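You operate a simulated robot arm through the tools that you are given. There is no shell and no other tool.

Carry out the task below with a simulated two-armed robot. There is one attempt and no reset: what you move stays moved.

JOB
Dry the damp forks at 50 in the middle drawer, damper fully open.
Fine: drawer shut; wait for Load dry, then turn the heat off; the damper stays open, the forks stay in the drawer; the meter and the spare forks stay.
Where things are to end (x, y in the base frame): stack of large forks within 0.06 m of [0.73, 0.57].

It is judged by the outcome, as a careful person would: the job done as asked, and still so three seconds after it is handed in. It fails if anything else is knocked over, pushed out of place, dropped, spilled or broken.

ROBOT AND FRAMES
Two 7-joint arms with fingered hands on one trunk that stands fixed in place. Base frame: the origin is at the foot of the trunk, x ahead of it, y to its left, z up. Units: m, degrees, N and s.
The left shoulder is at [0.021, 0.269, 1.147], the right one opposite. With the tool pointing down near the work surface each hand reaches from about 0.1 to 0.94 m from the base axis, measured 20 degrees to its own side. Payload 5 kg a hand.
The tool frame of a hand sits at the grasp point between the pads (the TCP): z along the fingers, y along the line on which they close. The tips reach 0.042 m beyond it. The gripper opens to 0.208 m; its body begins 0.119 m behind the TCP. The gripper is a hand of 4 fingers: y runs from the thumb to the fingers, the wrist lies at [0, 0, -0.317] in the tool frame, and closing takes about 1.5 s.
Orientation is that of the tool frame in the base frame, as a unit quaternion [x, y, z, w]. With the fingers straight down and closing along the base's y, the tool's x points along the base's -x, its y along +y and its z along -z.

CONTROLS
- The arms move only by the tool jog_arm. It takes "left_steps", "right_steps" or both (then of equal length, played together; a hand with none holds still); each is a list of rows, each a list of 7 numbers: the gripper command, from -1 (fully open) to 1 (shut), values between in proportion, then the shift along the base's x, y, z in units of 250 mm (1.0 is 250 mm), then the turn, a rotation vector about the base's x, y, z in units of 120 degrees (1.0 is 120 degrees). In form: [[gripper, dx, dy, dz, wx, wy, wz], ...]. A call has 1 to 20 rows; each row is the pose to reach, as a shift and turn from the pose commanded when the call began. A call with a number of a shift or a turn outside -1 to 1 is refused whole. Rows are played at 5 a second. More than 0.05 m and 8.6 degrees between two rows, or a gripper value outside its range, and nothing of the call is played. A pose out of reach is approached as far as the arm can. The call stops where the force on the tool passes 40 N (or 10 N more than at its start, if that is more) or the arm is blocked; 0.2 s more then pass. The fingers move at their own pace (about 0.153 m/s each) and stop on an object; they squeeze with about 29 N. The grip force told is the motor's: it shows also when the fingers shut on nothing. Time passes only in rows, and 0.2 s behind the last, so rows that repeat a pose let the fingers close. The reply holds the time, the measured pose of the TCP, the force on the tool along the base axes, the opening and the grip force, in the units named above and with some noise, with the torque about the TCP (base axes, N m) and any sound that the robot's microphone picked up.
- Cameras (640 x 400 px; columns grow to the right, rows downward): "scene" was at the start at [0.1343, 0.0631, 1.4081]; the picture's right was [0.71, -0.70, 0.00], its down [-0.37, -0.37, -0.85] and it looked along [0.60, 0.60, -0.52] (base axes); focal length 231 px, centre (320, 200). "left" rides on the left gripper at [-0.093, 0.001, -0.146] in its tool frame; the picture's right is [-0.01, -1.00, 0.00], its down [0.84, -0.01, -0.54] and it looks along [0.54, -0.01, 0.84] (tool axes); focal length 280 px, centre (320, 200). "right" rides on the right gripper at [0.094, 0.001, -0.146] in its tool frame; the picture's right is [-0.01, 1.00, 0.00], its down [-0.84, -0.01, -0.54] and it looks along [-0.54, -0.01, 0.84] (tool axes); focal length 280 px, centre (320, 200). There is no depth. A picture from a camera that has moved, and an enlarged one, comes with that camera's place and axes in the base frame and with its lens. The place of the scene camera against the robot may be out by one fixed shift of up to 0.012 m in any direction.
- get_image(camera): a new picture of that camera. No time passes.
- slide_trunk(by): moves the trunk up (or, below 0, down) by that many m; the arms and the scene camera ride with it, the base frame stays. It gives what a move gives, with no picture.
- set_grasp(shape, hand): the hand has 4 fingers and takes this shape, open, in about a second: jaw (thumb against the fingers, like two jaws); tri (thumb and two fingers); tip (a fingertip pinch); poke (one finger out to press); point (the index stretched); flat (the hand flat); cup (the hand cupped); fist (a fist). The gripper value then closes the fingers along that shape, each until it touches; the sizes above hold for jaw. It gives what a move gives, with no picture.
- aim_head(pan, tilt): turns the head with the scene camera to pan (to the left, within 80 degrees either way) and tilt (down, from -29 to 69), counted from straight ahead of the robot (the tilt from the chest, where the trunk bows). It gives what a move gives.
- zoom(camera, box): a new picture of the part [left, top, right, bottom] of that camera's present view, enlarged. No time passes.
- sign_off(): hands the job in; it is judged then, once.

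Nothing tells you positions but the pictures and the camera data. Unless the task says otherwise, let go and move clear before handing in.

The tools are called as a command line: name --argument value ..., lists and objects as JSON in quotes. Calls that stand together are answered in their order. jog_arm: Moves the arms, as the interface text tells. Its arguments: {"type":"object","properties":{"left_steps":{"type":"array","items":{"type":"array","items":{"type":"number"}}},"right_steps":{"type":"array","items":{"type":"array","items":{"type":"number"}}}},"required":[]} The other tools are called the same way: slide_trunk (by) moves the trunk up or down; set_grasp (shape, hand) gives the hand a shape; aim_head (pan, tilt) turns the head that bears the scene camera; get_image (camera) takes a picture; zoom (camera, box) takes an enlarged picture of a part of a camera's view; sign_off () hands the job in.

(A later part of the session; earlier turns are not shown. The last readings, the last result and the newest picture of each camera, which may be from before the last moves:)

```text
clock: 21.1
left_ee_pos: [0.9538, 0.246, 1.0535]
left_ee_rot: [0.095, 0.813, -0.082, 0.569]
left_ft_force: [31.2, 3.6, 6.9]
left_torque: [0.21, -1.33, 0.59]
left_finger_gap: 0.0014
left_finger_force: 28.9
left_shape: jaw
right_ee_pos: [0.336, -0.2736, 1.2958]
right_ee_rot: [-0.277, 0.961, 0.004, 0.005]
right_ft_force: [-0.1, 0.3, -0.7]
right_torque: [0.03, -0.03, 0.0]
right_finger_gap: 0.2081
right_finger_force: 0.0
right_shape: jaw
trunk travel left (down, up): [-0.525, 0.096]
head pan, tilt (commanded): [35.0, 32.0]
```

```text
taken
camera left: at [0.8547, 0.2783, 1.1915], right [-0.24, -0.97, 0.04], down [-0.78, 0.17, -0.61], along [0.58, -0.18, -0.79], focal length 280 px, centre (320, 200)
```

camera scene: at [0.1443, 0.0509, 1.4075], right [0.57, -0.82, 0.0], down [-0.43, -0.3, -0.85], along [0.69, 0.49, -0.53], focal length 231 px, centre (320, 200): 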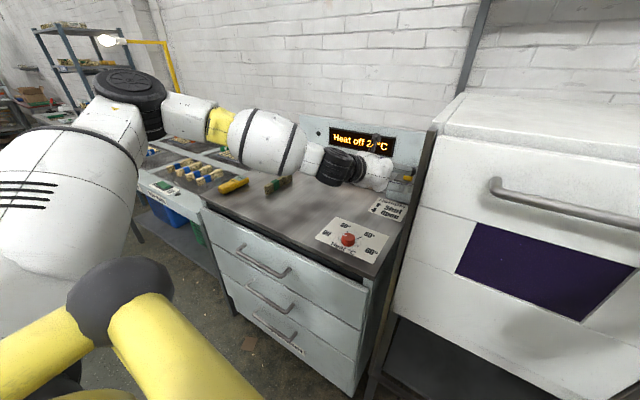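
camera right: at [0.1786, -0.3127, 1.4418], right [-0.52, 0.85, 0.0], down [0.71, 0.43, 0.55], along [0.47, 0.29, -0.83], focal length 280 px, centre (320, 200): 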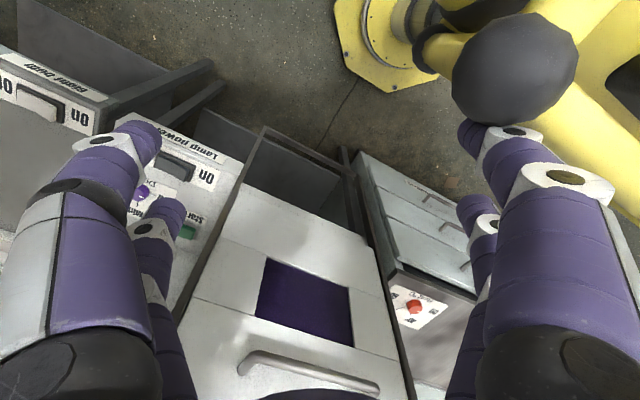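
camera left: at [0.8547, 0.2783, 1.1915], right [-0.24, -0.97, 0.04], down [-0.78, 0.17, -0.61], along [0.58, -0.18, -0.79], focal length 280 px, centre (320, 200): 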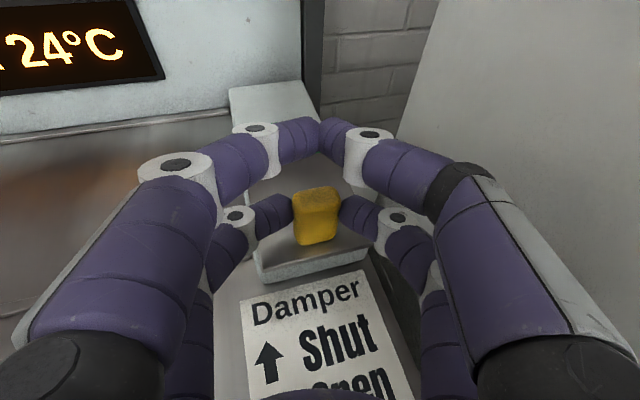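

That call was refused because one step was too long, so nothing moved. I'll repeat it with shorter steps.

jog_arm --left_steps '[[0.6, 0, 0, 0, 0, 0, 0], [0.2, 0, 0, 0, 0, 0, 0], [0.04, 0, 0, 0, 0, 0, 0], [0.04, 0, 0, 0, 0, 0, 0], [0.04, -0.08, 0.03, 0.08, 0, 0, 0], [0.04, -0.18, 0.06, 0.18, 0, 0, 0], [0.04, -0.28, 0.12, 0.28, 0, 0, 0], [0.04, -0.38, 0.18, 0.38, 0, 0, 0]]'

get_image --camera "left"

```text
clock: 22.9
left_ee_pos: [0.8539, 0.2931, 1.1478]
left_ee_rot: [0.095, 0.814, -0.083, 0.567]
left_ft_force: [-0.6, 0.2, -0.3]
left_torque: [-0.01, -0.08, 0.05]
left_finger_gap: 0.0994
left_finger_force: 0.0
left_shape: jaw
right_ee_pos: [0.3346, -0.2745, 1.2974]
right_ee_rot: [-0.277, 0.961, 0.003, 0.006]
right_ft_force: [-1.2, 0.3, 0.2]
right_torque: [-0.04, -0.13, -0.03]
right_finger_gap: 0.2079
right_finger_force: 0.1
right_shape: jaw
trunk travel left (down, up): [-0.525, 0.096]
head pan, tilt (commanded): [35.0, 32.0]
```

```text
taken
camera left: at [0.7552, 0.3263, 1.2857], right [-0.25, -0.97, 0.04], down [-0.78, 0.17, -0.61], along [0.58, -0.18, -0.79], focal length 280 px, centre (320, 200)
```

left: 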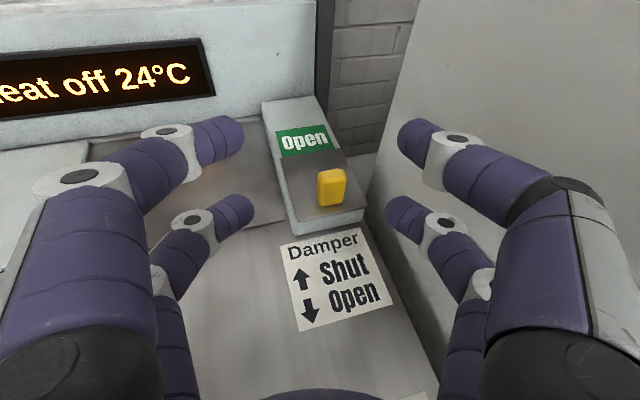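

The green "Open" flag is showing, so the damper is fully open. Next is the middle drawer: I'll raise the trunk a little and bring the left hand back with the tool pointing down, clear of the bench.

slide_trunk --by 0.09

jog_arm --left_steps '[[-0.2, -0.15, 0.04, 0.1, 0, 0.06, 0], [-0.2, -0.3, 0.12, 0.12, 0, 0.12, 0], [-0.2, -0.45, 0.2, 0.12, 0, 0.18, 0], [-0.2, -0.6, 0.28, 0.12, 0, 0.24, 0], [-0.2, -0.75, 0.36, 0.12, 0, 0.3, 0], [-0.2, -0.88, 0.44, 0.12, 0, 0.36, 0], [-0.2, -0.98, 0.52, 0.12, 0, 0.42, 0], [-0.2, -1.0, 0.6, 0.12, 0, 0.48, 0]]'

get_image --camera "scene"

```text
clock: 24.2
left_ee_pos: [0.8577, 0.291, 1.2377]
left_ee_rot: [0.096, 0.814, -0.083, 0.567]
left_ft_force: [-0.1, 0.1, -0.2]
left_torque: [0.02, 0.0, -0.02]
left_finger_gap: 0.0991
left_finger_force: 0.1
left_shape: jaw
right_ee_pos: [0.3359, -0.2752, 1.3865]
right_ee_rot: [-0.278, 0.961, 0.003, 0.005]
right_ft_force: [1.4, 0.2, -0.5]
right_torque: [-0.01, 0.01, 0.01]
right_finger_gap: 0.2081
right_finger_force: 0.1
right_shape: jaw
trunk travel left (down, up): [-0.615, 0.006]
head pan, tilt (commanded): [35.0, 32.0]
```

```text
clock: 26.0
left_ee_pos: [0.6045, 0.4426, 1.2688]
left_ee_rot: [0.044, 0.986, -0.119, 0.104]
left_ft_force: [1.3, 0.7, 0.3]
left_torque: [-0.04, 0.14, -0.02]
left_finger_gap: 0.1245
left_finger_force: 0.1
left_shape: jaw
right_ee_pos: [0.3372, -0.2763, 1.3854]
right_ee_rot: [-0.278, 0.961, 0.003, 0.006]
right_ft_force: [0.5, 1.1, -0.7]
right_torque: [0.0, 0.17, -0.01]
right_finger_gap: 0.2078
right_finger_force: 0.1
right_shape: jaw
trunk travel left (down, up): [-0.615, 0.006]
head pan, tilt (commanded): [35.0, 32.0]
```

```text
taken
camera scene: at [0.1444, 0.0507, 1.4973], right [0.57, -0.82, 0.0], down [-0.44, -0.3, -0.85], along [0.69, 0.49, -0.53], focal length 231 px, centre (320, 200)
```

scene: 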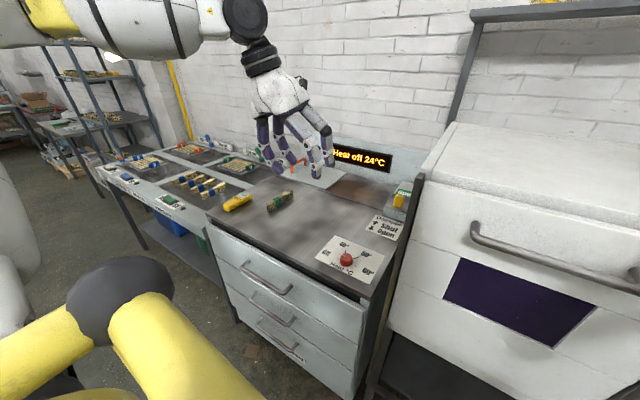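

The hand is over the bench front with the tool nearly straight down. I'll bring it in front of the cabinet and turn it so the fingers close along x, ready for the handle.

jog_arm --left_steps '[[-0.2, -0.078, 0.026, 0.0, 0.0138, -0.0009, -0.0584], [-0.2, -0.157, 0.052, 0.0, 0.0277, -0.0018, -0.1168], [-0.2, -0.235, 0.078, 0.0, 0.0415, -0.0028, -0.1753], [-0.2, -0.313, 0.103, 0.0, 0.0553, -0.0037, -0.2337], [-0.2, -0.392, 0.129, 0.0, 0.0692, -0.0046, -0.2921], [-0.2, -0.47, 0.155, -0.05, 0.083, -0.0055, -0.3505], [-0.2, -0.548, 0.181, -0.1, 0.0968, -0.0064, -0.4089], [-0.2, -0.627, 0.207, -0.18, 0.1107, -0.0073, -0.4673], [-0.2, -0.705, 0.233, -0.26, 0.1245, -0.0083, -0.5258], [-0.2, -0.783, 0.258, -0.34, 0.1383, -0.0092, -0.5842], [-0.2, -0.862, 0.284, -0.42, 0.1522, -0.0101, -0.6426], [-0.2, -0.94, 0.31, -0.476, 0.166, -0.011, -0.701]]'

aim_head --pan 38 --tilt 48

get_image --camera "scene"

get_image --camera "left"

```text
clock: 28.6
left_ee_pos: [0.3726, 0.5193, 1.1494]
left_ee_rot: [0.707, 0.707, 0.0, 0.002]
left_ft_force: [-0.7, 0.0, -0.7]
left_torque: [-0.07, -0.01, 0.0]
left_finger_gap: 0.1243
left_finger_force: 0.1
left_shape: jaw
right_ee_pos: [0.3342, -0.2745, 1.3877]
right_ee_rot: [-0.277, 0.961, 0.003, 0.007]
right_ft_force: [-0.9, 0.3, -0.3]
right_torque: [-0.04, -0.03, 0.01]
right_finger_gap: 0.2077
right_finger_force: 0.0
right_shape: jaw
trunk travel left (down, up): [-0.615, 0.006]
head pan, tilt (commanded): [35.0, 32.0]
```

```text
clock: 29.4
left_ee_pos: [0.3718, 0.5185, 1.1498]
left_ee_rot: [0.708, 0.706, 0.0, 0.001]
left_ft_force: [-0.8, 0.2, 0.4]
left_torque: [0.02, -0.01, 0.01]
left_finger_gap: 0.1243
left_finger_force: 0.2
left_shape: jaw
right_ee_pos: [0.3352, -0.2753, 1.3873]
right_ee_rot: [-0.277, 0.961, 0.003, 0.007]
right_ft_force: [0.6, 0.6, -0.2]
right_torque: [-0.06, 0.0, 0.0]
right_finger_gap: 0.208
right_finger_force: 0.1
right_shape: jaw
trunk travel left (down, up): [-0.615, 0.006]
head pan, tilt (commanded): [38.0, 48.0]
```

```text
taken
camera scene: at [0.1315, 0.0482, 1.474], right [0.62, -0.79, 0.0], down [-0.59, -0.46, -0.67], along [0.53, 0.41, -0.74], focal length 231 px, centre (320, 200)
```

scene: 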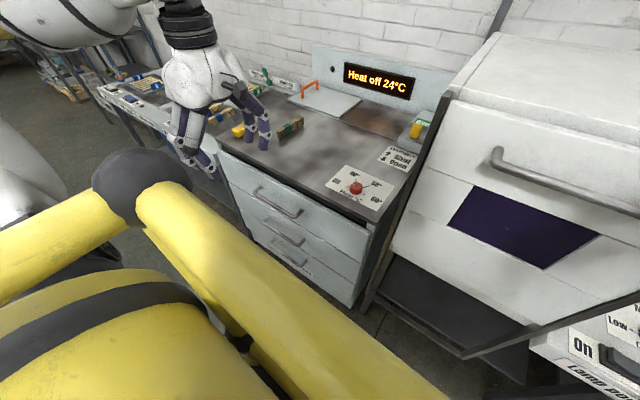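

```text
taken
camera left: at [0.3756, 0.4263, 1.2954], right [-1.0, -0.01, 0.0], down [-0.01, 0.84, 0.54], along [-0.01, 0.54, -0.84], focal length 280 px, centre (320, 200)
```

left: 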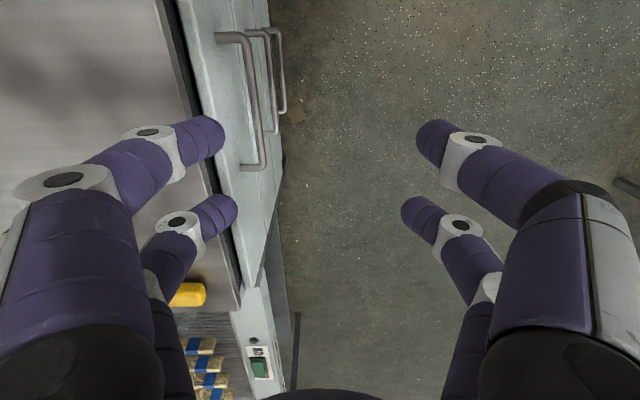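

The left camera looks straight down along the drawer fronts and all three handles are visible. I'll zoom in to measure them.

zoom --camera "left" --box '[190, 0, 330, 200]'

zoom --camera "scene" --box '[200, 130, 400, 310]'

```text
2.00 times, centred on (260, 100) of left
camera zoom: at [0.3756, 0.4263, 1.2954], right [-1.0, -0.01, 0.0], down [-0.01, 0.84, 0.54], along [-0.01, 0.54, -0.84], focal length 561 px, centre (440, 400)
```

zoom: 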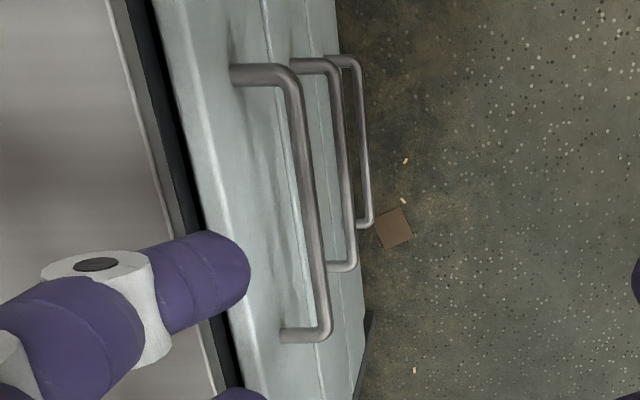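

```text
2.22 times, centred on (300, 220) of scene
camera zoom: at [0.1315, 0.0482, 1.474], right [0.62, -0.79, 0.0], down [-0.59, -0.46, -0.67], along [0.53, 0.41, -0.74], focal length 514 px, centre (364, 156)
```

zoom: 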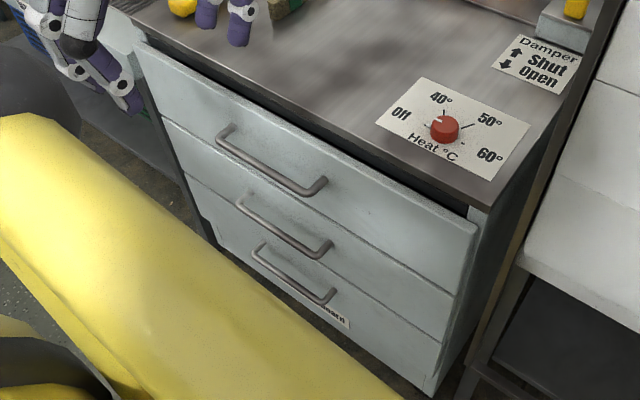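

The view is good, but I want a second viewpoint for depth. I'll lower the left hand 0.2 m in front of the drawers and look again.

jog_arm --left_steps '[[-0.2, -0.05, -0.04, -0.16, 0, 0, 0], [-0.2, -0.1, -0.08, -0.32, 0, 0, 0], [-0.2, -0.15, -0.12, -0.48, 0, 0, 0], [-0.2, -0.2, -0.16, -0.64, 0, 0, 0], [-0.2, -0.2, -0.16, -0.8, 0, 0, 0]]'

get_image --camera "left"

zoom --camera "left" --box '[120, 0, 330, 240]'

```text
clock: 30.6
left_ee_pos: [0.367, 0.4971, 0.9536]
left_ee_rot: [0.707, 0.708, -0.004, 0.001]
left_ft_force: [0.2, 0.8, -0.1]
left_torque: [-0.09, 0.03, -0.02]
left_finger_gap: 0.1246
left_finger_force: 0.1
left_shape: jaw
left hand out of reach, approached as far as the arm can: row 3, 4, 5
right_ee_pos: [0.3357, -0.2743, 1.3859]
right_ee_rot: [-0.278, 0.961, 0.002, 0.005]
right_ft_force: [0.2, 0.7, -0.5]
right_torque: [-0.13, 0.09, 0.03]
right_finger_gap: 0.2079
right_finger_force: 0.0
right_shape: jaw
trunk travel left (down, up): [-0.615, 0.006]
head pan, tilt (commanded): [38.0, 48.0]
```

```text
taken
camera left: at [0.3696, 0.4055, 1.0994], right [-1.0, -0.01, 0.01], down [-0.01, 0.84, 0.53], along [-0.01, 0.53, -0.84], focal length 280 px, centre (320, 200)
```

left: 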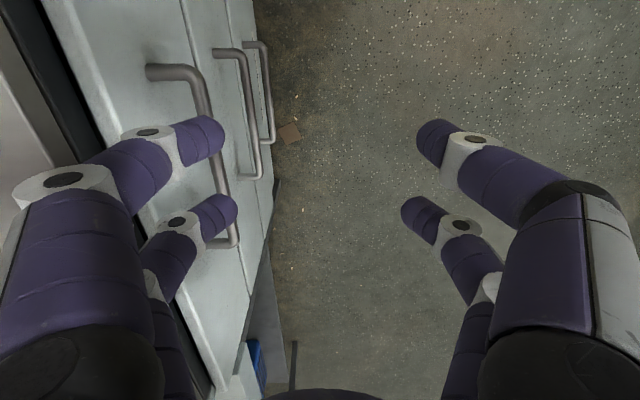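

```text
1.67 times, centred on (225, 120) of left
camera zoom: at [0.3696, 0.4055, 1.0994], right [-1.0, -0.01, 0.01], down [-0.01, 0.84, 0.53], along [-0.01, 0.53, -0.84], focal length 467 px, centre (478, 333)
```

zoom: 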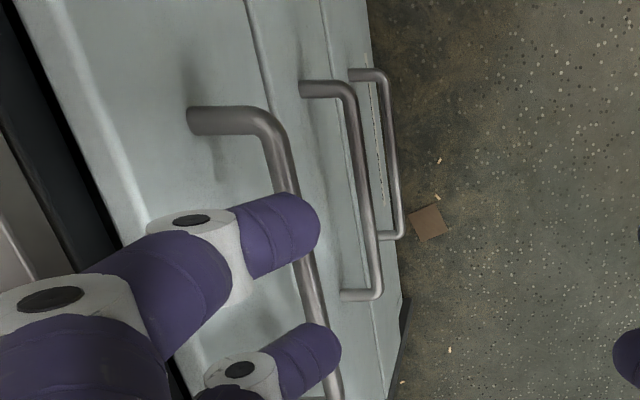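

The middle handle is at about x 0.478, y 0.45–0.645, z 0.65, with the top handle about 0.18 m above it. The drawer face is near x 0.535. I'll first shift the hand left for arm clearance and narrow the fingers.

jog_arm --left_steps '[[0.23, 0.0, 0.12, 0, 0, 0, 0], [0.23, 0.04, 0.24, 0, 0, 0, 0], [0.23, 0.06, 0.36, 0, 0, 0, 0], [0.23, 0.06, 0.48, 0, 0, 0, 0]]'

```text
clock: 31.6
left_ee_pos: [0.3796, 0.617, 0.9531]
left_ee_rot: [0.708, 0.707, 0.0, 0.001]
left_ft_force: [0.0, 0.1, -0.5]
left_torque: [-0.03, -0.02, 0.03]
left_finger_gap: 0.0805
left_finger_force: 0.1
left_shape: jaw
right_ee_pos: [0.3349, -0.2761, 1.3863]
right_ee_rot: [-0.276, 0.961, 0.002, 0.007]
right_ft_force: [-0.8, -0.2, -0.1]
right_torque: [0.02, -0.06, 0.02]
right_finger_gap: 0.2081
right_finger_force: 0.2
right_shape: jaw
trunk travel left (down, up): [-0.615, 0.006]
head pan, tilt (commanded): [38.0, 48.0]
```

The hand is at [0.38, 0.617, 0.953]. Now I'll tilt it forward to about 30° below horizontal while lowering it in front of the drawers.

jog_arm --left_steps '[[0.23, -0.02, 0, -0.16, 0, -0.0625, 0], [0.23, -0.04, 0, -0.32, 0, -0.125, 0], [0.23, -0.06, 0, -0.46, 0, -0.1875, 0], [0.23, -0.08, 0, -0.58, 0, -0.25, 0], [0.23, -0.1, 0, -0.68, 0, -0.3125, 0], [0.23, -0.1, 0, -0.76, 0, -0.375, 0], [0.23, -0.1, 0, -0.83, 0, -0.4375, 0], [0.23, -0.1, 0, -0.89, 0, -0.5, 0]]'

get_image --camera "left"

get_image --camera "scene"

```text
clock: 33.4
left_ee_pos: [0.3544, 0.6177, 0.7303]
left_ee_rot: [0.612, 0.612, 0.354, 0.355]
left_ft_force: [0.1, 0.1, -0.2]
left_torque: [0.03, 0.02, 0.0]
left_finger_gap: 0.0803
left_finger_force: 0.0
left_shape: jaw
left hand out of reach, approached as far as the arm can: row 3, 4, 5
right_ee_pos: [0.3359, -0.2757, 1.3869]
right_ee_rot: [-0.277, 0.961, 0.003, 0.007]
right_ft_force: [-1.2, 0.8, 0.0]
right_torque: [-0.04, 0.02, -0.02]
right_finger_gap: 0.2078
right_finger_force: 0.0
right_shape: jaw
trunk travel left (down, up): [-0.615, 0.006]
head pan, tilt (commanded): [38.0, 48.0]
```

```text
taken
camera left: at [0.2294, 0.5258, 0.8031], right [-0.5, -0.01, -0.87], down [-0.47, 0.84, 0.26], along [0.73, 0.54, -0.43], focal length 280 px, centre (320, 200)
```

left: 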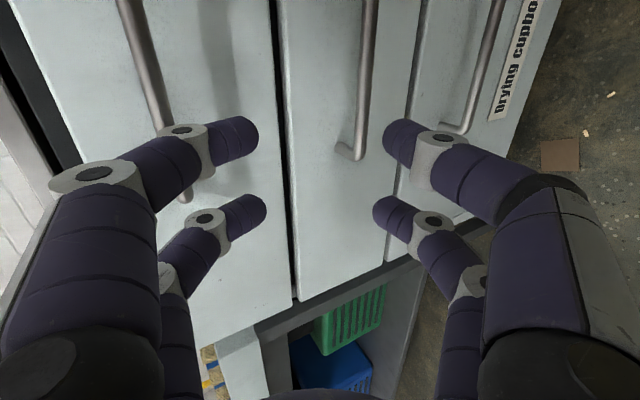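

```text
taken
camera scene: at [0.1318, 0.0481, 1.4739], right [0.62, -0.79, 0.0], down [-0.59, -0.46, -0.67], along [0.53, 0.41, -0.74], focal length 231 px, centre (320, 200)
```

scene: 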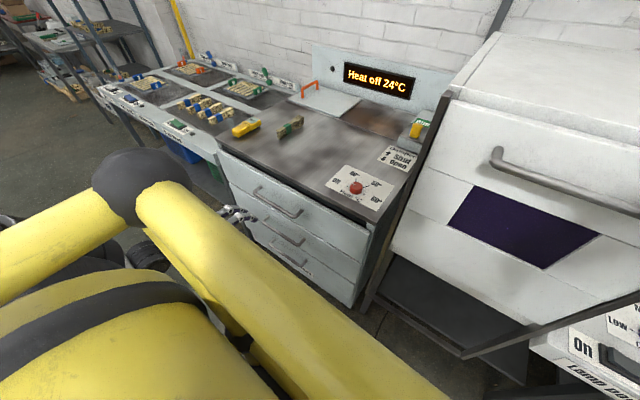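

The hand now faces the drawer fronts. New measurements put the middle handle at about x 0.487, y 0.45–0.66, z 0.60, and the other two at z 0.80 and 0.40. I'll level the hand a little more and go to a pre-grasp in front of the middle handle.

jog_arm --left_steps '[[0.23, 0.03, -0.05, -0.1, 0, -0.03, 0], [0.23, 0.06, -0.1, -0.2, 0, -0.06, 0], [0.23, 0.1, -0.16, -0.32, 0, -0.09, 0], [0.23, 0.144, -0.232, -0.44, 0, -0.125, 0]]'

get_image --camera "left"

```text
clock: 34.4
left_ee_pos: [0.389, 0.5596, 0.6205]
left_ee_rot: [0.561, 0.56, 0.429, 0.432]
left_ft_force: [-0.4, 0.4, -0.3]
left_torque: [-0.03, 0.04, 0.0]
left_finger_gap: 0.0801
left_finger_force: 0.0
left_shape: jaw
right_ee_pos: [0.3348, -0.2747, 1.3867]
right_ee_rot: [-0.277, 0.961, 0.003, 0.005]
right_ft_force: [0.7, 1.3, 0.4]
right_torque: [-0.04, 0.02, 0.01]
right_finger_gap: 0.2076
right_finger_force: 0.0
right_shape: jaw
trunk travel left (down, up): [-0.615, 0.006]
head pan, tilt (commanded): [38.0, 48.0]
```

```text
taken
camera left: at [0.2488, 0.4689, 0.6593], right [-0.26, -0.02, -0.97], down [-0.52, 0.84, 0.12], along [0.81, 0.53, -0.23], focal length 280 px, centre (320, 200)
```

left: 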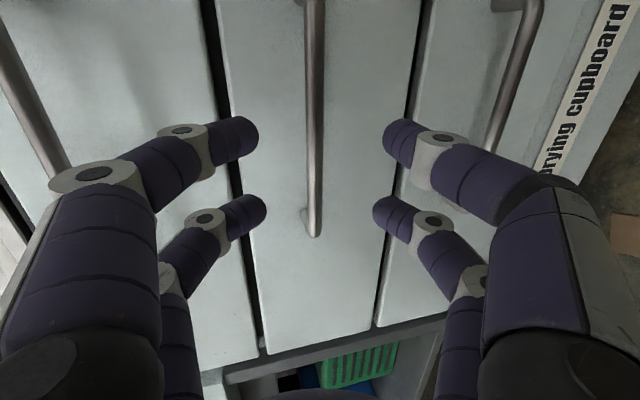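

The middle bar is centred between the fingers at z≈0.60. I'll advance onto it.

jog_arm --left_steps '[[0.23, 0.1, -0.03, -0.02, 0, 0, 0], [0.23, 0.2, -0.05, -0.045, 0, 0, 0], [0.23, 0.3, -0.07, -0.068, 0, 0, 0]]'

get_image --camera "left"

```text
clock: 35.2
left_ee_pos: [0.4623, 0.5535, 0.6066]
left_ee_rot: [0.562, 0.561, 0.424, 0.436]
left_ft_force: [-1.7, 0.1, 0.1]
left_torque: [0.03, -0.03, 0.02]
left_finger_gap: 0.0802
left_finger_force: 0.2
left_shape: jaw
left hand out of reach, approached as far as the arm can: row 2, 3
right_ee_pos: [0.335, -0.2744, 1.3869]
right_ee_rot: [-0.278, 0.961, 0.003, 0.006]
right_ft_force: [-0.4, 0.2, 0.5]
right_torque: [-0.02, -0.01, -0.01]
right_finger_gap: 0.208
right_finger_force: 0.1
right_shape: jaw
trunk travel left (down, up): [-0.615, 0.006]
head pan, tilt (commanded): [38.0, 48.0]
```

```text
taken
camera left: at [0.322, 0.4632, 0.6468], right [-0.26, -0.02, -0.96], down [-0.51, 0.85, 0.12], along [0.82, 0.53, -0.23], focal length 280 px, centre (320, 200)
```

left: 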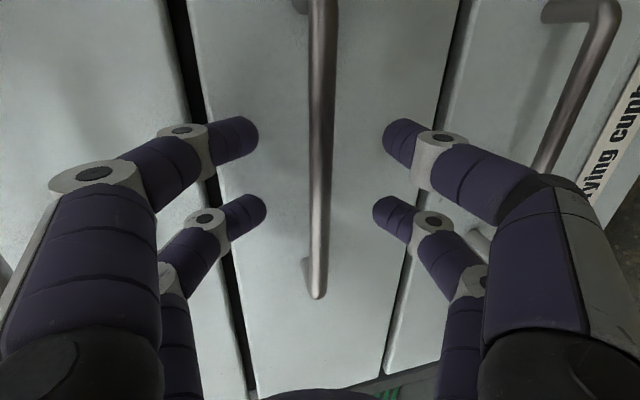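

I'm close, with the bar about 25 mm ahead of the TCP, still inside the finger length. I'll close and check the hold.

jog_arm --left_steps '[[0.5, 0, 0, 0, 0, 0, 0], [0.8, 0, 0, 0, 0, 0, 0], [1, 0, 0, 0, 0, 0, 0], [1, 0, 0, 0, 0, 0, 0], [1, 0, 0, 0, 0, 0, 0]]'

get_image --camera "left"

```text
clock: 36.4
left_ee_pos: [0.4625, 0.5518, 0.6068]
left_ee_rot: [0.562, 0.561, 0.424, 0.437]
left_ft_force: [5.1, 0.0, -3.6]
left_torque: [-0.01, 0.07, -0.21]
left_finger_gap: 0.0096
left_finger_force: 29.0
left_shape: jaw
right_ee_pos: [0.3348, -0.2752, 1.3864]
right_ee_rot: [-0.277, 0.961, 0.002, 0.005]
right_ft_force: [-0.7, -0.2, -0.7]
right_torque: [-0.02, -0.05, 0.02]
right_finger_gap: 0.2083
right_finger_force: 0.2
right_shape: jaw
trunk travel left (down, up): [-0.615, 0.006]
head pan, tilt (commanded): [38.0, 48.0]
```

```text
taken
camera left: at [0.3225, 0.4628, 0.6469], right [-0.26, -0.02, -0.97], down [-0.51, 0.85, 0.12], along [0.82, 0.53, -0.23], focal length 280 px, centre (320, 200)
```

left: 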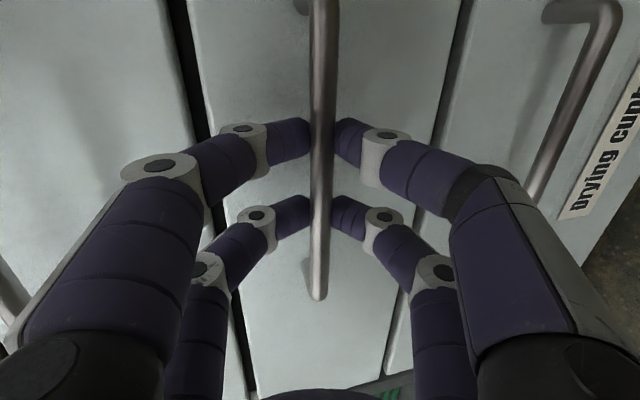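

The bar is held between all the fingers. I'll pull the drawer out slowly.

jog_arm --left_steps '[[1, -0.05, -0.002, 0, 0, 0, 0], [1, -0.1, -0.004, 0, 0, 0, 0], [1, -0.15, -0.006, 0, 0, 0, 0], [1, -0.2, -0.008, 0, 0, 0, 0], [1, -0.25, -0.01, 0, 0, 0, 0]]'

get_image --camera "left"

get_image --camera "scene"

```text
clock: 37.2
left_ee_pos: [0.4265, 0.5517, 0.6069]
left_ee_rot: [0.562, 0.561, 0.424, 0.436]
left_ft_force: [-0.8, -15.4, -0.6]
left_torque: [-0.07, 0.03, -0.54]
left_finger_gap: 0.0098
left_finger_force: 28.8
left_shape: jaw
left hand out of reach, approached as far as the arm can: row 1, 2, 3, 4
right_ee_pos: [0.335, -0.2741, 1.387]
right_ee_rot: [-0.278, 0.96, 0.003, 0.006]
right_ft_force: [-0.6, 0.0, 0.2]
right_torque: [-0.08, 0.01, 0.0]
right_finger_gap: 0.2082
right_finger_force: 0.0
right_shape: jaw
trunk travel left (down, up): [-0.615, 0.006]
head pan, tilt (commanded): [38.0, 48.0]
stopped in row 4 (left hand): the force on the tool passed its limit at 42 N (the readings are from after the stop); the commanded pose is now the measured one
```

```text
taken
camera left: at [0.2853, 0.4622, 0.647], right [-0.26, -0.03, -0.97], down [-0.51, 0.85, 0.12], along [0.82, 0.53, -0.23], focal length 280 px, centre (320, 200)
```

left: 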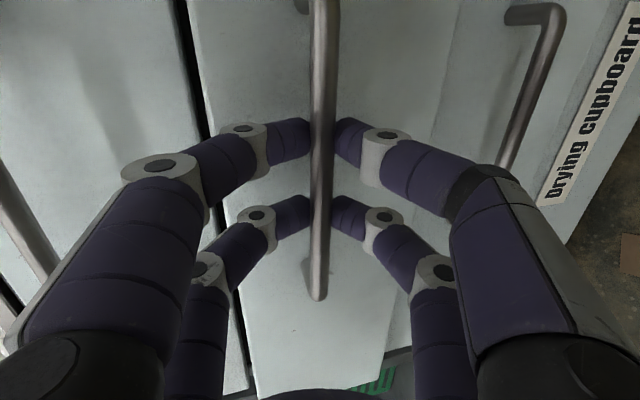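

```text
taken
camera scene: at [0.1316, 0.0484, 1.474], right [0.62, -0.79, 0.0], down [-0.59, -0.46, -0.67], along [0.53, 0.41, -0.74], focal length 231 px, centre (320, 200)
```

scene: 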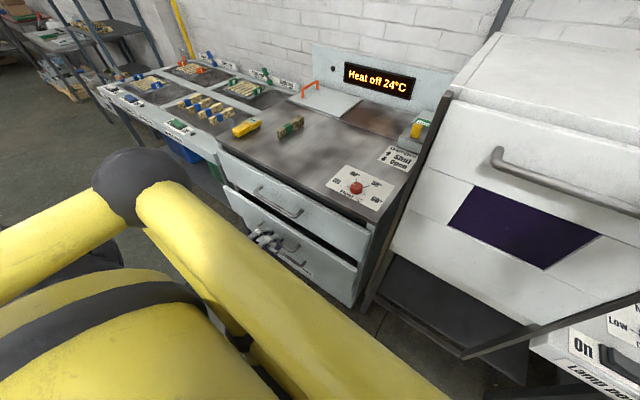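

The middle drawer has started to open, by about 36 mm, and the stop was a sideways load. I'll ease slightly toward −y and keep pulling in smaller steps.

jog_arm --left_steps '[[1, 0.0, -0.012, 0, 0, 0, 0], [1, -0.02, -0.02, 0, 0, 0, 0], [1, -0.05, -0.022, 0, 0, 0, 0], [1, -0.08, -0.024, 0, 0, 0, 0], [1, -0.11, -0.026, 0, 0, 0, 0], [1, -0.14, -0.028, 0, 0, 0, 0]]'

```text
clock: 38.6
left_ee_pos: [0.3903, 0.5493, 0.6068]
left_ee_rot: [0.56, 0.563, 0.421, 0.439]
left_ft_force: [-2.6, 33.3, -2.7]
left_torque: [0.37, 0.06, 0.71]
left_finger_gap: 0.0093
left_finger_force: 29.1
left_shape: jaw
right_ee_pos: [0.3352, -0.2741, 1.3872]
right_ee_rot: [-0.279, 0.96, 0.003, 0.005]
right_ft_force: [-0.2, 0.3, -0.6]
right_torque: [0.0, -0.01, -0.02]
right_finger_gap: 0.2081
right_finger_force: 0.0
right_shape: jaw
trunk travel left (down, up): [-0.615, 0.006]
head pan, tilt (commanded): [38.0, 48.0]
```

The load flipped sign, so the right line lies between the two. I'll re-centre y and keep pulling.

jog_arm --left_steps '[[1, 0.0, 0.018, 0, 0, 0, 0], [1, -0.06, 0.015, 0, 0, 0, 0], [1, -0.12, 0.012, 0, 0, 0, 0], [1, -0.18, 0.009, 0, 0, 0, 0], [1, -0.24, 0.006, 0, 0, 0, 0], [1, -0.3, 0.003, 0, 0, 0, 0]]'

get_image --camera "scene"

```text
clock: 40.0
left_ee_pos: [0.3174, 0.5484, 0.6061]
left_ee_rot: [0.561, 0.563, 0.419, 0.44]
left_ft_force: [-1.3, -0.1, -2.8]
left_torque: [0.26, 0.08, -0.07]
left_finger_gap: 0.0095
left_finger_force: 28.8
left_shape: jaw
left hand out of reach, approached as far as the arm can: row 6
right_ee_pos: [0.3358, -0.2753, 1.3874]
right_ee_rot: [-0.278, 0.961, 0.003, 0.007]
right_ft_force: [-0.2, 0.5, -0.2]
right_torque: [0.04, -0.01, -0.02]
right_finger_gap: 0.208
right_finger_force: 0.1
right_shape: jaw
trunk travel left (down, up): [-0.615, 0.006]
head pan, tilt (commanded): [38.0, 48.0]
```

```text
taken
camera scene: at [0.1317, 0.048, 1.4739], right [0.62, -0.79, 0.0], down [-0.59, -0.46, -0.67], along [0.53, 0.41, -0.74], focal length 231 px, centre (320, 200)
```

scene: 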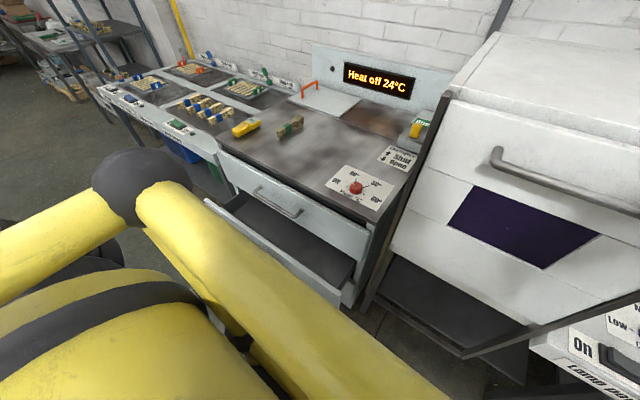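

The drawer is about 0.145 m open, and the arm is near a limit in this posture. I'll keep pulling while gradually steepening the hand around the bar.

jog_arm --left_steps '[[1, -0.03, -0.001, 0.003, 0, 0.0156, 0], [1, -0.08, -0.004, 0.006, 0, 0.0312, 0], [1, -0.13, -0.006, 0.009, 0, 0.0469, 0], [1, -0.18, -0.009, 0.012, 0, 0.0625, 0], [1, -0.23, -0.011, 0.015, 0, 0.078, 0], [1, -0.28, -0.014, 0.018, 0, 0.0937, 0], [1, -0.33, -0.016, 0.021, 0, 0.109, 0], [1, -0.38, -0.019, 0.024, 0, 0.125, 0]]'

get_image --camera "scene"

get_image --camera "left"

```text
clock: 41.8
left_ee_pos: [0.2597, 0.5483, 0.5848]
left_ee_rot: [0.612, 0.613, 0.348, 0.358]
left_ft_force: [-1.0, -1.0, 0.6]
left_torque: [0.05, 0.03, 0.13]
left_finger_gap: 0.0066
left_finger_force: 29.0
left_shape: jaw
left hand out of reach, approached as far as the arm can: row 5, 6, 7, 8
right_ee_pos: [0.335, -0.2764, 1.3867]
right_ee_rot: [-0.278, 0.961, 0.003, 0.006]
right_ft_force: [-0.5, -0.8, 1.7]
right_torque: [0.15, -0.15, 0.0]
right_finger_gap: 0.2078
right_finger_force: 0.1
right_shape: jaw
trunk travel left (down, up): [-0.615, 0.006]
head pan, tilt (commanded): [38.0, 48.0]
```

```text
taken
camera scene: at [0.131, 0.0469, 1.474], right [0.62, -0.79, 0.0], down [-0.59, -0.46, -0.67], along [0.53, 0.41, -0.74], focal length 231 px, centre (320, 200)
```

scene: 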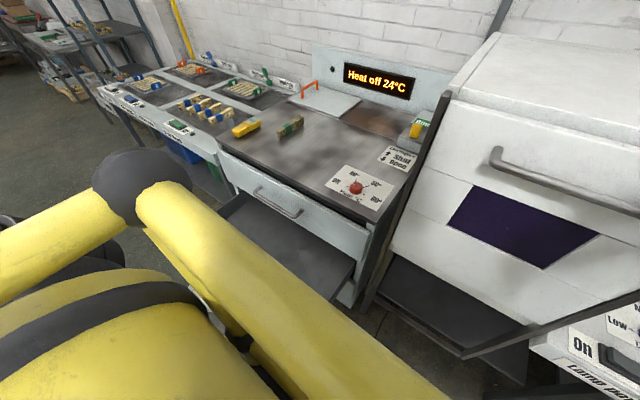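

```text
taken
camera left: at [0.1348, 0.4568, 0.6613], right [-0.5, -0.02, -0.86], down [-0.47, 0.85, 0.25], along [0.73, 0.53, -0.44], focal length 280 px, centre (320, 200)
```

left: 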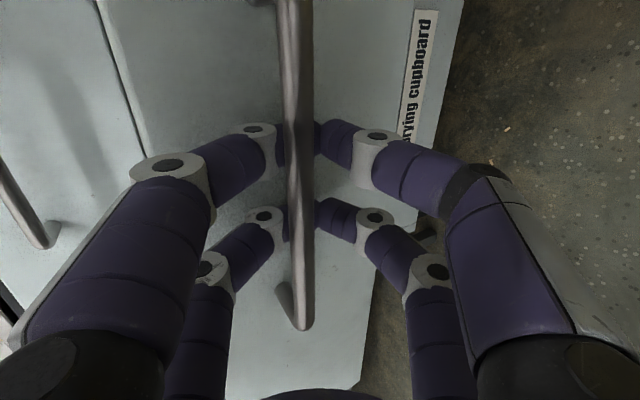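

Let me check how the fingers hold the bar now and how far the drawer is open.

zoom --camera "left" --box '[200, 60, 440, 340]'

zoom --camera "scene" --box '[200, 130, 400, 310]'

```text
1.43 times, centred on (320, 200) of left
camera zoom: at [0.1348, 0.4568, 0.6613], right [-0.5, -0.02, -0.86], down [-0.47, 0.85, 0.25], along [0.73, 0.53, -0.44], focal length 401 px, centre (320, 200)
```

zoom: 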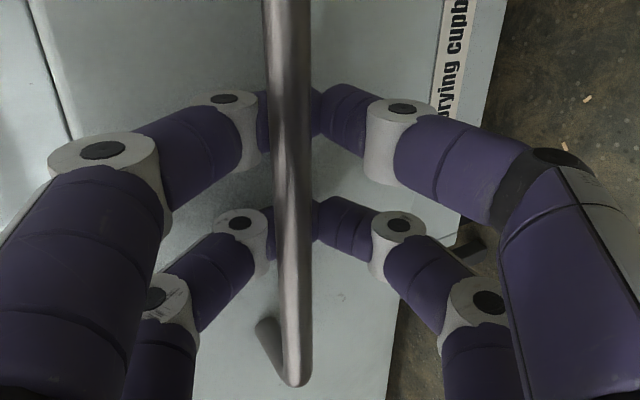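

```text
2.22 times, centred on (300, 220) of scene
camera zoom: at [0.131, 0.0469, 1.474], right [0.62, -0.79, 0.0], down [-0.59, -0.46, -0.67], along [0.53, 0.41, -0.74], focal length 514 px, centre (364, 156)
```

zoom: 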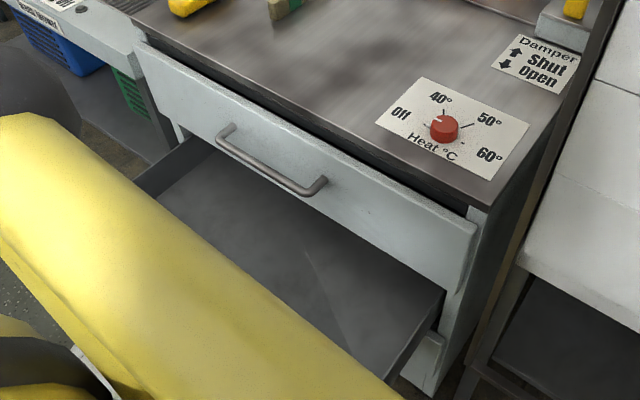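

The fingers have closed around the bar like a hook, which is secure, and the drawer is empty and about 0.22 m open. I'll steepen the hand around the bar so the arm can pull it further.

jog_arm --left_steps '[[1, 0.0, 0, 0.01, 0, 0.06, 0], [1, 0.0, 0, 0.02, 0, 0.12, 0], [1, 0.0, 0, 0.03, 0, 0.18, 0], [1, 0.0, 0, 0.04, 0, 0.24, 0], [1, 0.0, 0, 0.045, 0, 0.3, 0], [1, 0.0, 0, 0.05, 0, 0.36, 0]]'

get_image --camera "left"

get_image --camera "scene"

```text
clock: 43.2
left_ee_pos: [0.2634, 0.5469, 0.6001]
left_ee_rot: [0.697, 0.702, 0.1, 0.109]
left_ft_force: [0.1, 1.5, 12.2]
left_torque: [0.27, -5.48, 0.54]
left_finger_gap: 0.0026
left_finger_force: 29.2
left_shape: jaw
left hand out of reach, approached as far as the arm can: row 1
right_ee_pos: [0.3351, -0.2754, 1.3872]
right_ee_rot: [-0.279, 0.96, 0.003, 0.006]
right_ft_force: [0.9, 0.5, 0.1]
right_torque: [-0.02, 0.12, 0.01]
right_finger_gap: 0.2078
right_finger_force: 0.0
right_shape: jaw
trunk travel left (down, up): [-0.615, 0.006]
head pan, tilt (commanded): [38.0, 48.0]
```

```text
taken
camera left: at [0.2251, 0.4562, 0.7421], right [-0.96, -0.02, -0.29], down [-0.17, 0.85, 0.5], along [0.23, 0.53, -0.82], focal length 280 px, centre (320, 200)
```

left: 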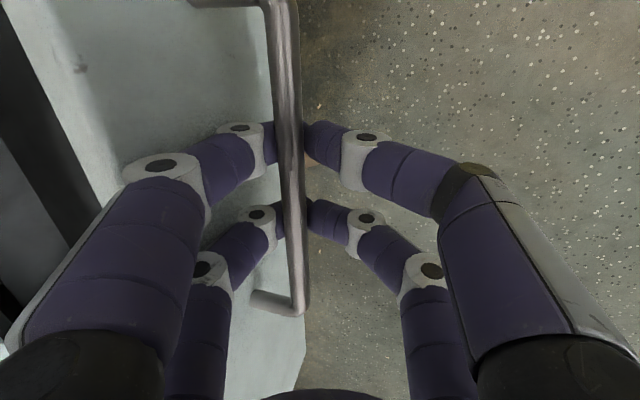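

```text
taken
camera scene: at [0.1316, 0.0473, 1.4741], right [0.62, -0.79, 0.0], down [-0.59, -0.46, -0.67], along [0.53, 0.41, -0.74], focal length 231 px, centre (320, 200)
```

scene: 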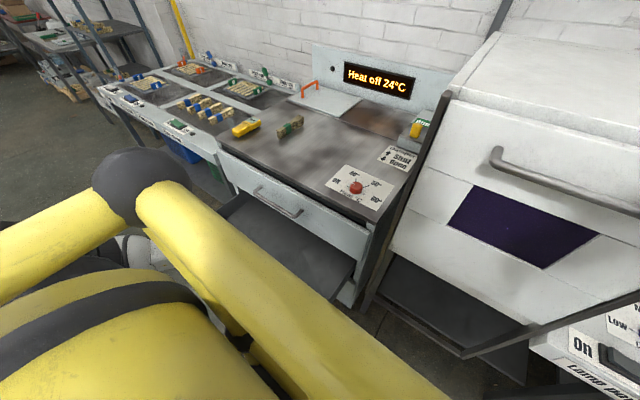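

The hand now hooks the bar from above. I'll pull the drawer farther out.

jog_arm --left_steps '[[1, -0.04, -0.002, 0, 0, 0, 0], [1, -0.08, -0.004, 0, 0, 0, 0], [1, -0.12, -0.006, 0, 0, 0, 0], [1, -0.16, -0.008, 0, 0, 0, 0], [1, -0.2, -0.01, 0, 0, 0, 0], [1, -0.24, -0.012, 0, 0, 0, 0], [1, -0.28, -0.014, 0, 0, 0, 0], [1, -0.32, -0.016, 0, 0, 0, 0]]'

get_image --camera "scene"

get_image --camera "left"

```text
clock: 45.0
left_ee_pos: [0.1823, 0.5442, 0.5992]
left_ee_rot: [0.697, 0.702, 0.098, 0.107]
left_ft_force: [-0.7, -15.0, 20.4]
left_torque: [0.8, -4.55, -0.25]
left_finger_gap: 0.0027
left_finger_force: 28.7
left_shape: jaw
right_ee_pos: [0.3336, -0.2766, 1.3856]
right_ee_rot: [-0.278, 0.961, 0.004, 0.006]
right_ft_force: [0.5, -0.2, 0.0]
right_torque: [0.03, 0.0, 0.0]
right_finger_gap: 0.208
right_finger_force: 0.1
right_shape: jaw
trunk travel left (down, up): [-0.615, 0.006]
head pan, tilt (commanded): [38.0, 48.0]
```

```text
taken
camera scene: at [0.1309, 0.0466, 1.4742], right [0.62, -0.79, 0.0], down [-0.59, -0.46, -0.67], along [0.53, 0.41, -0.74], focal length 231 px, centre (320, 200)
```

scene: 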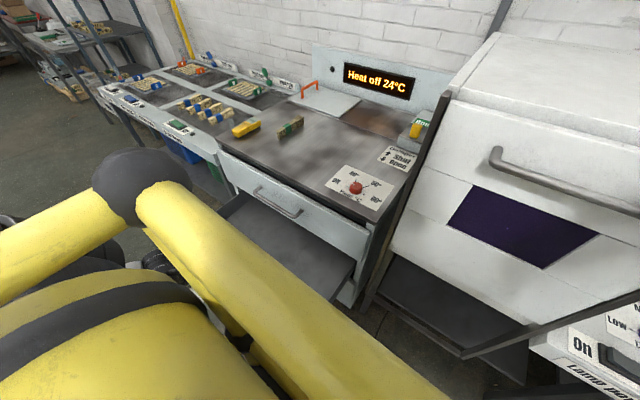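

```text
taken
camera left: at [0.1443, 0.4539, 0.7412], right [-0.96, -0.02, -0.29], down [-0.17, 0.85, 0.5], along [0.23, 0.53, -0.82], focal length 280 px, centre (320, 200)
```

left: 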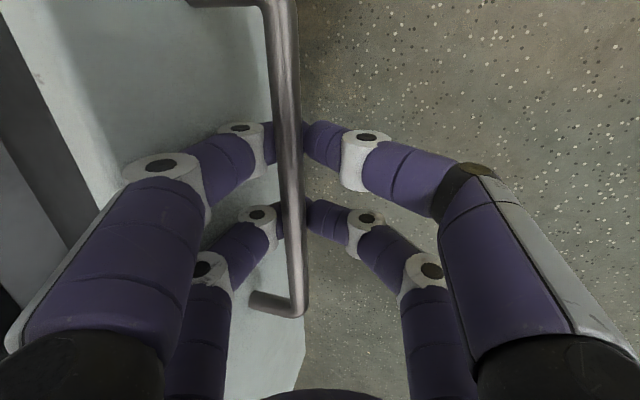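

The drawer is about 0.30 m open, which is enough. I'll loosen the fingers slightly and lift off the bar.

jog_arm --left_steps '[[0.7, 0, -0.01, 0, 0, 0, 0], [0.68, 0, -0.01, 0, 0, 0, 0], [0.66, -0.01, -0.01, 0.04, 0, 0, 0], [0.66, -0.03, -0.01, 0.1, 0, 0, 0], [0.66, -0.05, -0.01, 0.2, 0, 0, 0], [0.66, -0.06, -0.01, 0.35, 0, 0, 0], [0.66, -0.06, -0.01, 0.5, 0, 0, 0]]'

get_image --camera "left"

```text
clock: 46.0
left_ee_pos: [0.1721, 0.5448, 0.6138]
left_ee_rot: [0.697, 0.704, 0.091, 0.106]
left_ft_force: [0.1, -2.3, -23.6]
left_torque: [-0.04, -0.32, 0.24]
left_finger_gap: 0.0342
left_finger_force: 0.1
left_shape: jaw
left hand out of reach, approached as far as the arm can: row 4, 5
right_ee_pos: [0.3346, -0.2746, 1.3872]
right_ee_rot: [-0.277, 0.961, 0.002, 0.006]
right_ft_force: [-0.7, -0.6, 0.4]
right_torque: [0.02, -0.01, -0.04]
right_finger_gap: 0.2082
right_finger_force: 0.0
right_shape: jaw
trunk travel left (down, up): [-0.615, 0.006]
head pan, tilt (commanded): [38.0, 48.0]
stopped in row 5 (left hand): the force on the tool passed its limit at 42 N (the readings are from after the stop); the commanded pose is now the measured one
```

```text
taken
camera left: at [0.1352, 0.4545, 0.756], right [-0.96, -0.03, -0.28], down [-0.17, 0.85, 0.5], along [0.22, 0.52, -0.82], focal length 280 px, centre (320, 200)
```

left: 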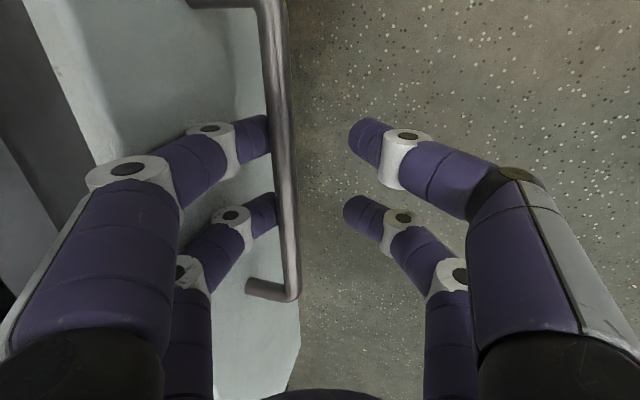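

The far fingertips are caught under the bar. I'll go back to the shallower tilt, letting the drawer slide in a few centimetres. Then I'll withdraw along the finger axis and pull the drawer from inside afterwards.

jog_arm --left_steps '[[0.66, 0.04, 0, -0.03, 0, -0.01, 0], [0.66, 0.1, 0.002, -0.05, 0, -0.05, 0], [0.66, 0.17, 0.004, -0.05, 0, -0.1, 0], [0.66, 0.24, 0.006, -0.05, 0, -0.15, 0], [0.66, 0.32, 0.01, -0.05, 0, -0.2, 0], [0.66, 0.4, 0.014, -0.05, 0, -0.25, 0]]'

get_image --camera "left"

```text
clock: 47.5
left_ee_pos: [0.2728, 0.5485, 0.6033]
left_ee_rot: [0.649, 0.651, 0.272, 0.285]
left_ft_force: [-0.2, 0.1, -0.1]
left_torque: [-0.01, -0.03, 0.0]
left_finger_gap: 0.0352
left_finger_force: 0.0
left_shape: jaw
right_ee_pos: [0.335, -0.2749, 1.3868]
right_ee_rot: [-0.278, 0.961, 0.003, 0.006]
right_ft_force: [0.1, -0.5, -0.5]
right_torque: [-0.04, 0.02, -0.01]
right_finger_gap: 0.2079
right_finger_force: 0.0
right_shape: jaw
trunk travel left (down, up): [-0.615, 0.006]
head pan, tilt (commanded): [38.0, 48.0]
```

```text
taken
camera left: at [0.1696, 0.4592, 0.7072], right [-0.69, -0.02, -0.72], down [-0.39, 0.85, 0.35], along [0.61, 0.52, -0.6], focal length 280 px, centre (320, 200)
```

left: 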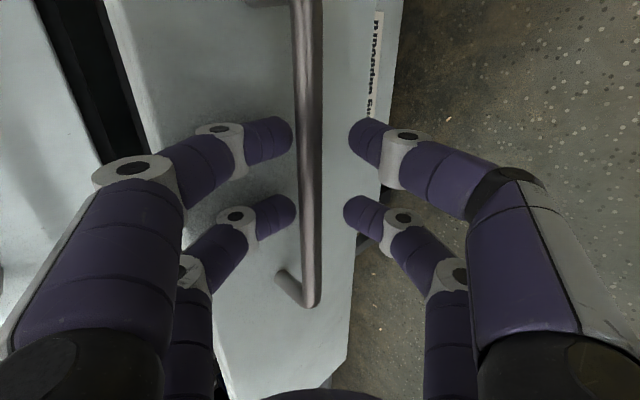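

The bar is free between the fingertips with no load. I'll withdraw along the finger axis and up.

jog_arm --left_steps '[[0.66, -0.07, 0, 0.067, 0, 0, 0], [0.66, -0.14, 0, 0.134, 0, 0, 0], [0.66, -0.21, 0, 0.2, 0, 0, 0], [0.66, -0.26, 0, 0.28, 0, 0, 0], [0.66, -0.26, 0, 0.4, 0, 0.04, 0], [0.66, -0.24, 0, 0.55, 0, 0.1, 0], [0.66, -0.18, 0, 0.7, 0, 0.16, 0]]'

get_image --camera "left"

get_image --camera "scene"

```text
clock: 49.0
left_ee_pos: [0.2642, 0.6234, 0.7176]
left_ee_rot: [0.685, 0.69, 0.158, 0.172]
left_ft_force: [0.6, 1.2, 0.5]
left_torque: [-0.07, -0.05, -0.01]
left_finger_gap: 0.0354
left_finger_force: 0.1
left_shape: jaw
left hand out of reach, approached as far as the arm can: row 1, 2, 3, 4, 5, 6, 7
right_ee_pos: [0.3343, -0.2759, 1.3854]
right_ee_rot: [-0.279, 0.96, 0.003, 0.006]
right_ft_force: [1.5, -0.7, -0.8]
right_torque: [0.02, 0.04, -0.01]
right_finger_gap: 0.2078
right_finger_force: 0.1
right_shape: jaw
trunk travel left (down, up): [-0.615, 0.006]
head pan, tilt (commanded): [38.0, 48.0]
```

```text
taken
camera left: at [0.2007, 0.5339, 0.8507], right [-0.89, -0.03, -0.45], down [-0.26, 0.85, 0.46], along [0.37, 0.52, -0.77], focal length 280 px, centre (320, 200)
```

left: 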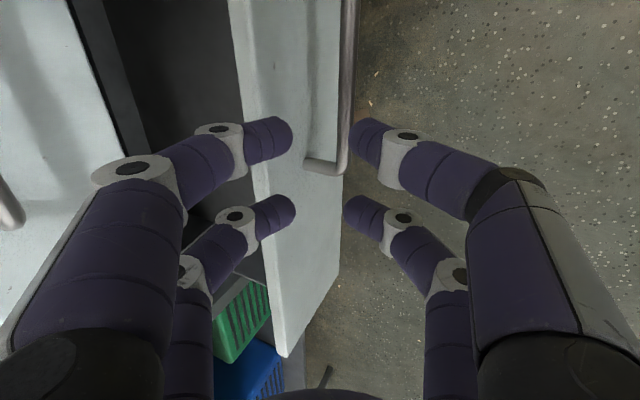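

```text
taken
camera scene: at [0.1316, 0.0471, 1.474], right [0.62, -0.79, 0.0], down [-0.59, -0.46, -0.67], along [0.53, 0.41, -0.74], focal length 231 px, centre (320, 200)
```

scene: 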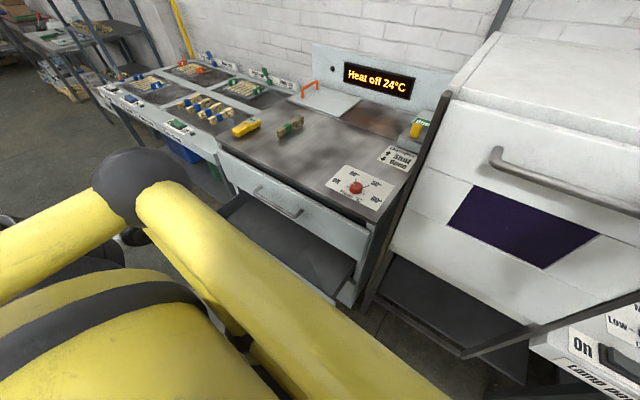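

The hand is free of the handle. I'll lift it and straighten it to point down so I can see into the drawer.

jog_arm --left_steps '[[0.3, 0.02, 0, 0.15, 0, 0.04, 0], [0.3, 0.06, 0, 0.3, 0, 0.08, 0], [0.3, 0.12, -0.04, 0.45, 0, 0.12, 0], [0.3, 0.2, -0.08, 0.6, 0, 0.16, 0], [0.3, 0.28, -0.12, 0.75, 0, 0.2, 0], [0.3, 0.34, -0.16, 0.9, 0, 0.225, 0]]'

get_image --camera "left"

```text
clock: 50.5
left_ee_pos: [0.35, 0.587, 0.942]
left_ee_rot: [0.703, 0.711, -0.007, 0.005]
left_ft_force: [-1.3, -0.6, 0.4]
left_torque: [0.08, -0.02, 0.02]
left_finger_gap: 0.0728
left_finger_force: 0.0
left_shape: jaw
left hand out of reach, approached as far as the arm can: row 1, 2, 3, 4
right_ee_pos: [0.3354, -0.2777, 1.3862]
right_ee_rot: [-0.278, 0.961, 0.004, 0.006]
right_ft_force: [0.6, -0.5, -1.2]
right_torque: [0.14, 0.13, 0.02]
right_finger_gap: 0.2081
right_finger_force: 0.1
right_shape: jaw
trunk travel left (down, up): [-0.615, 0.006]
head pan, tilt (commanded): [38.0, 48.0]
```

```text
taken
camera left: at [0.3533, 0.4969, 1.0894], right [-1.0, -0.03, 0.0], down [-0.02, 0.85, 0.52], along [-0.01, 0.52, -0.85], focal length 280 px, centre (320, 200)
```

left: 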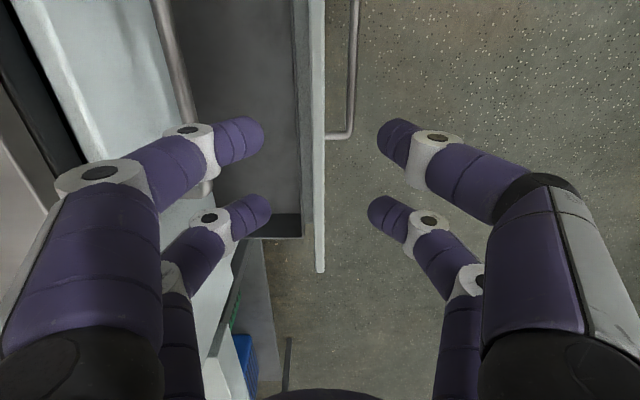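

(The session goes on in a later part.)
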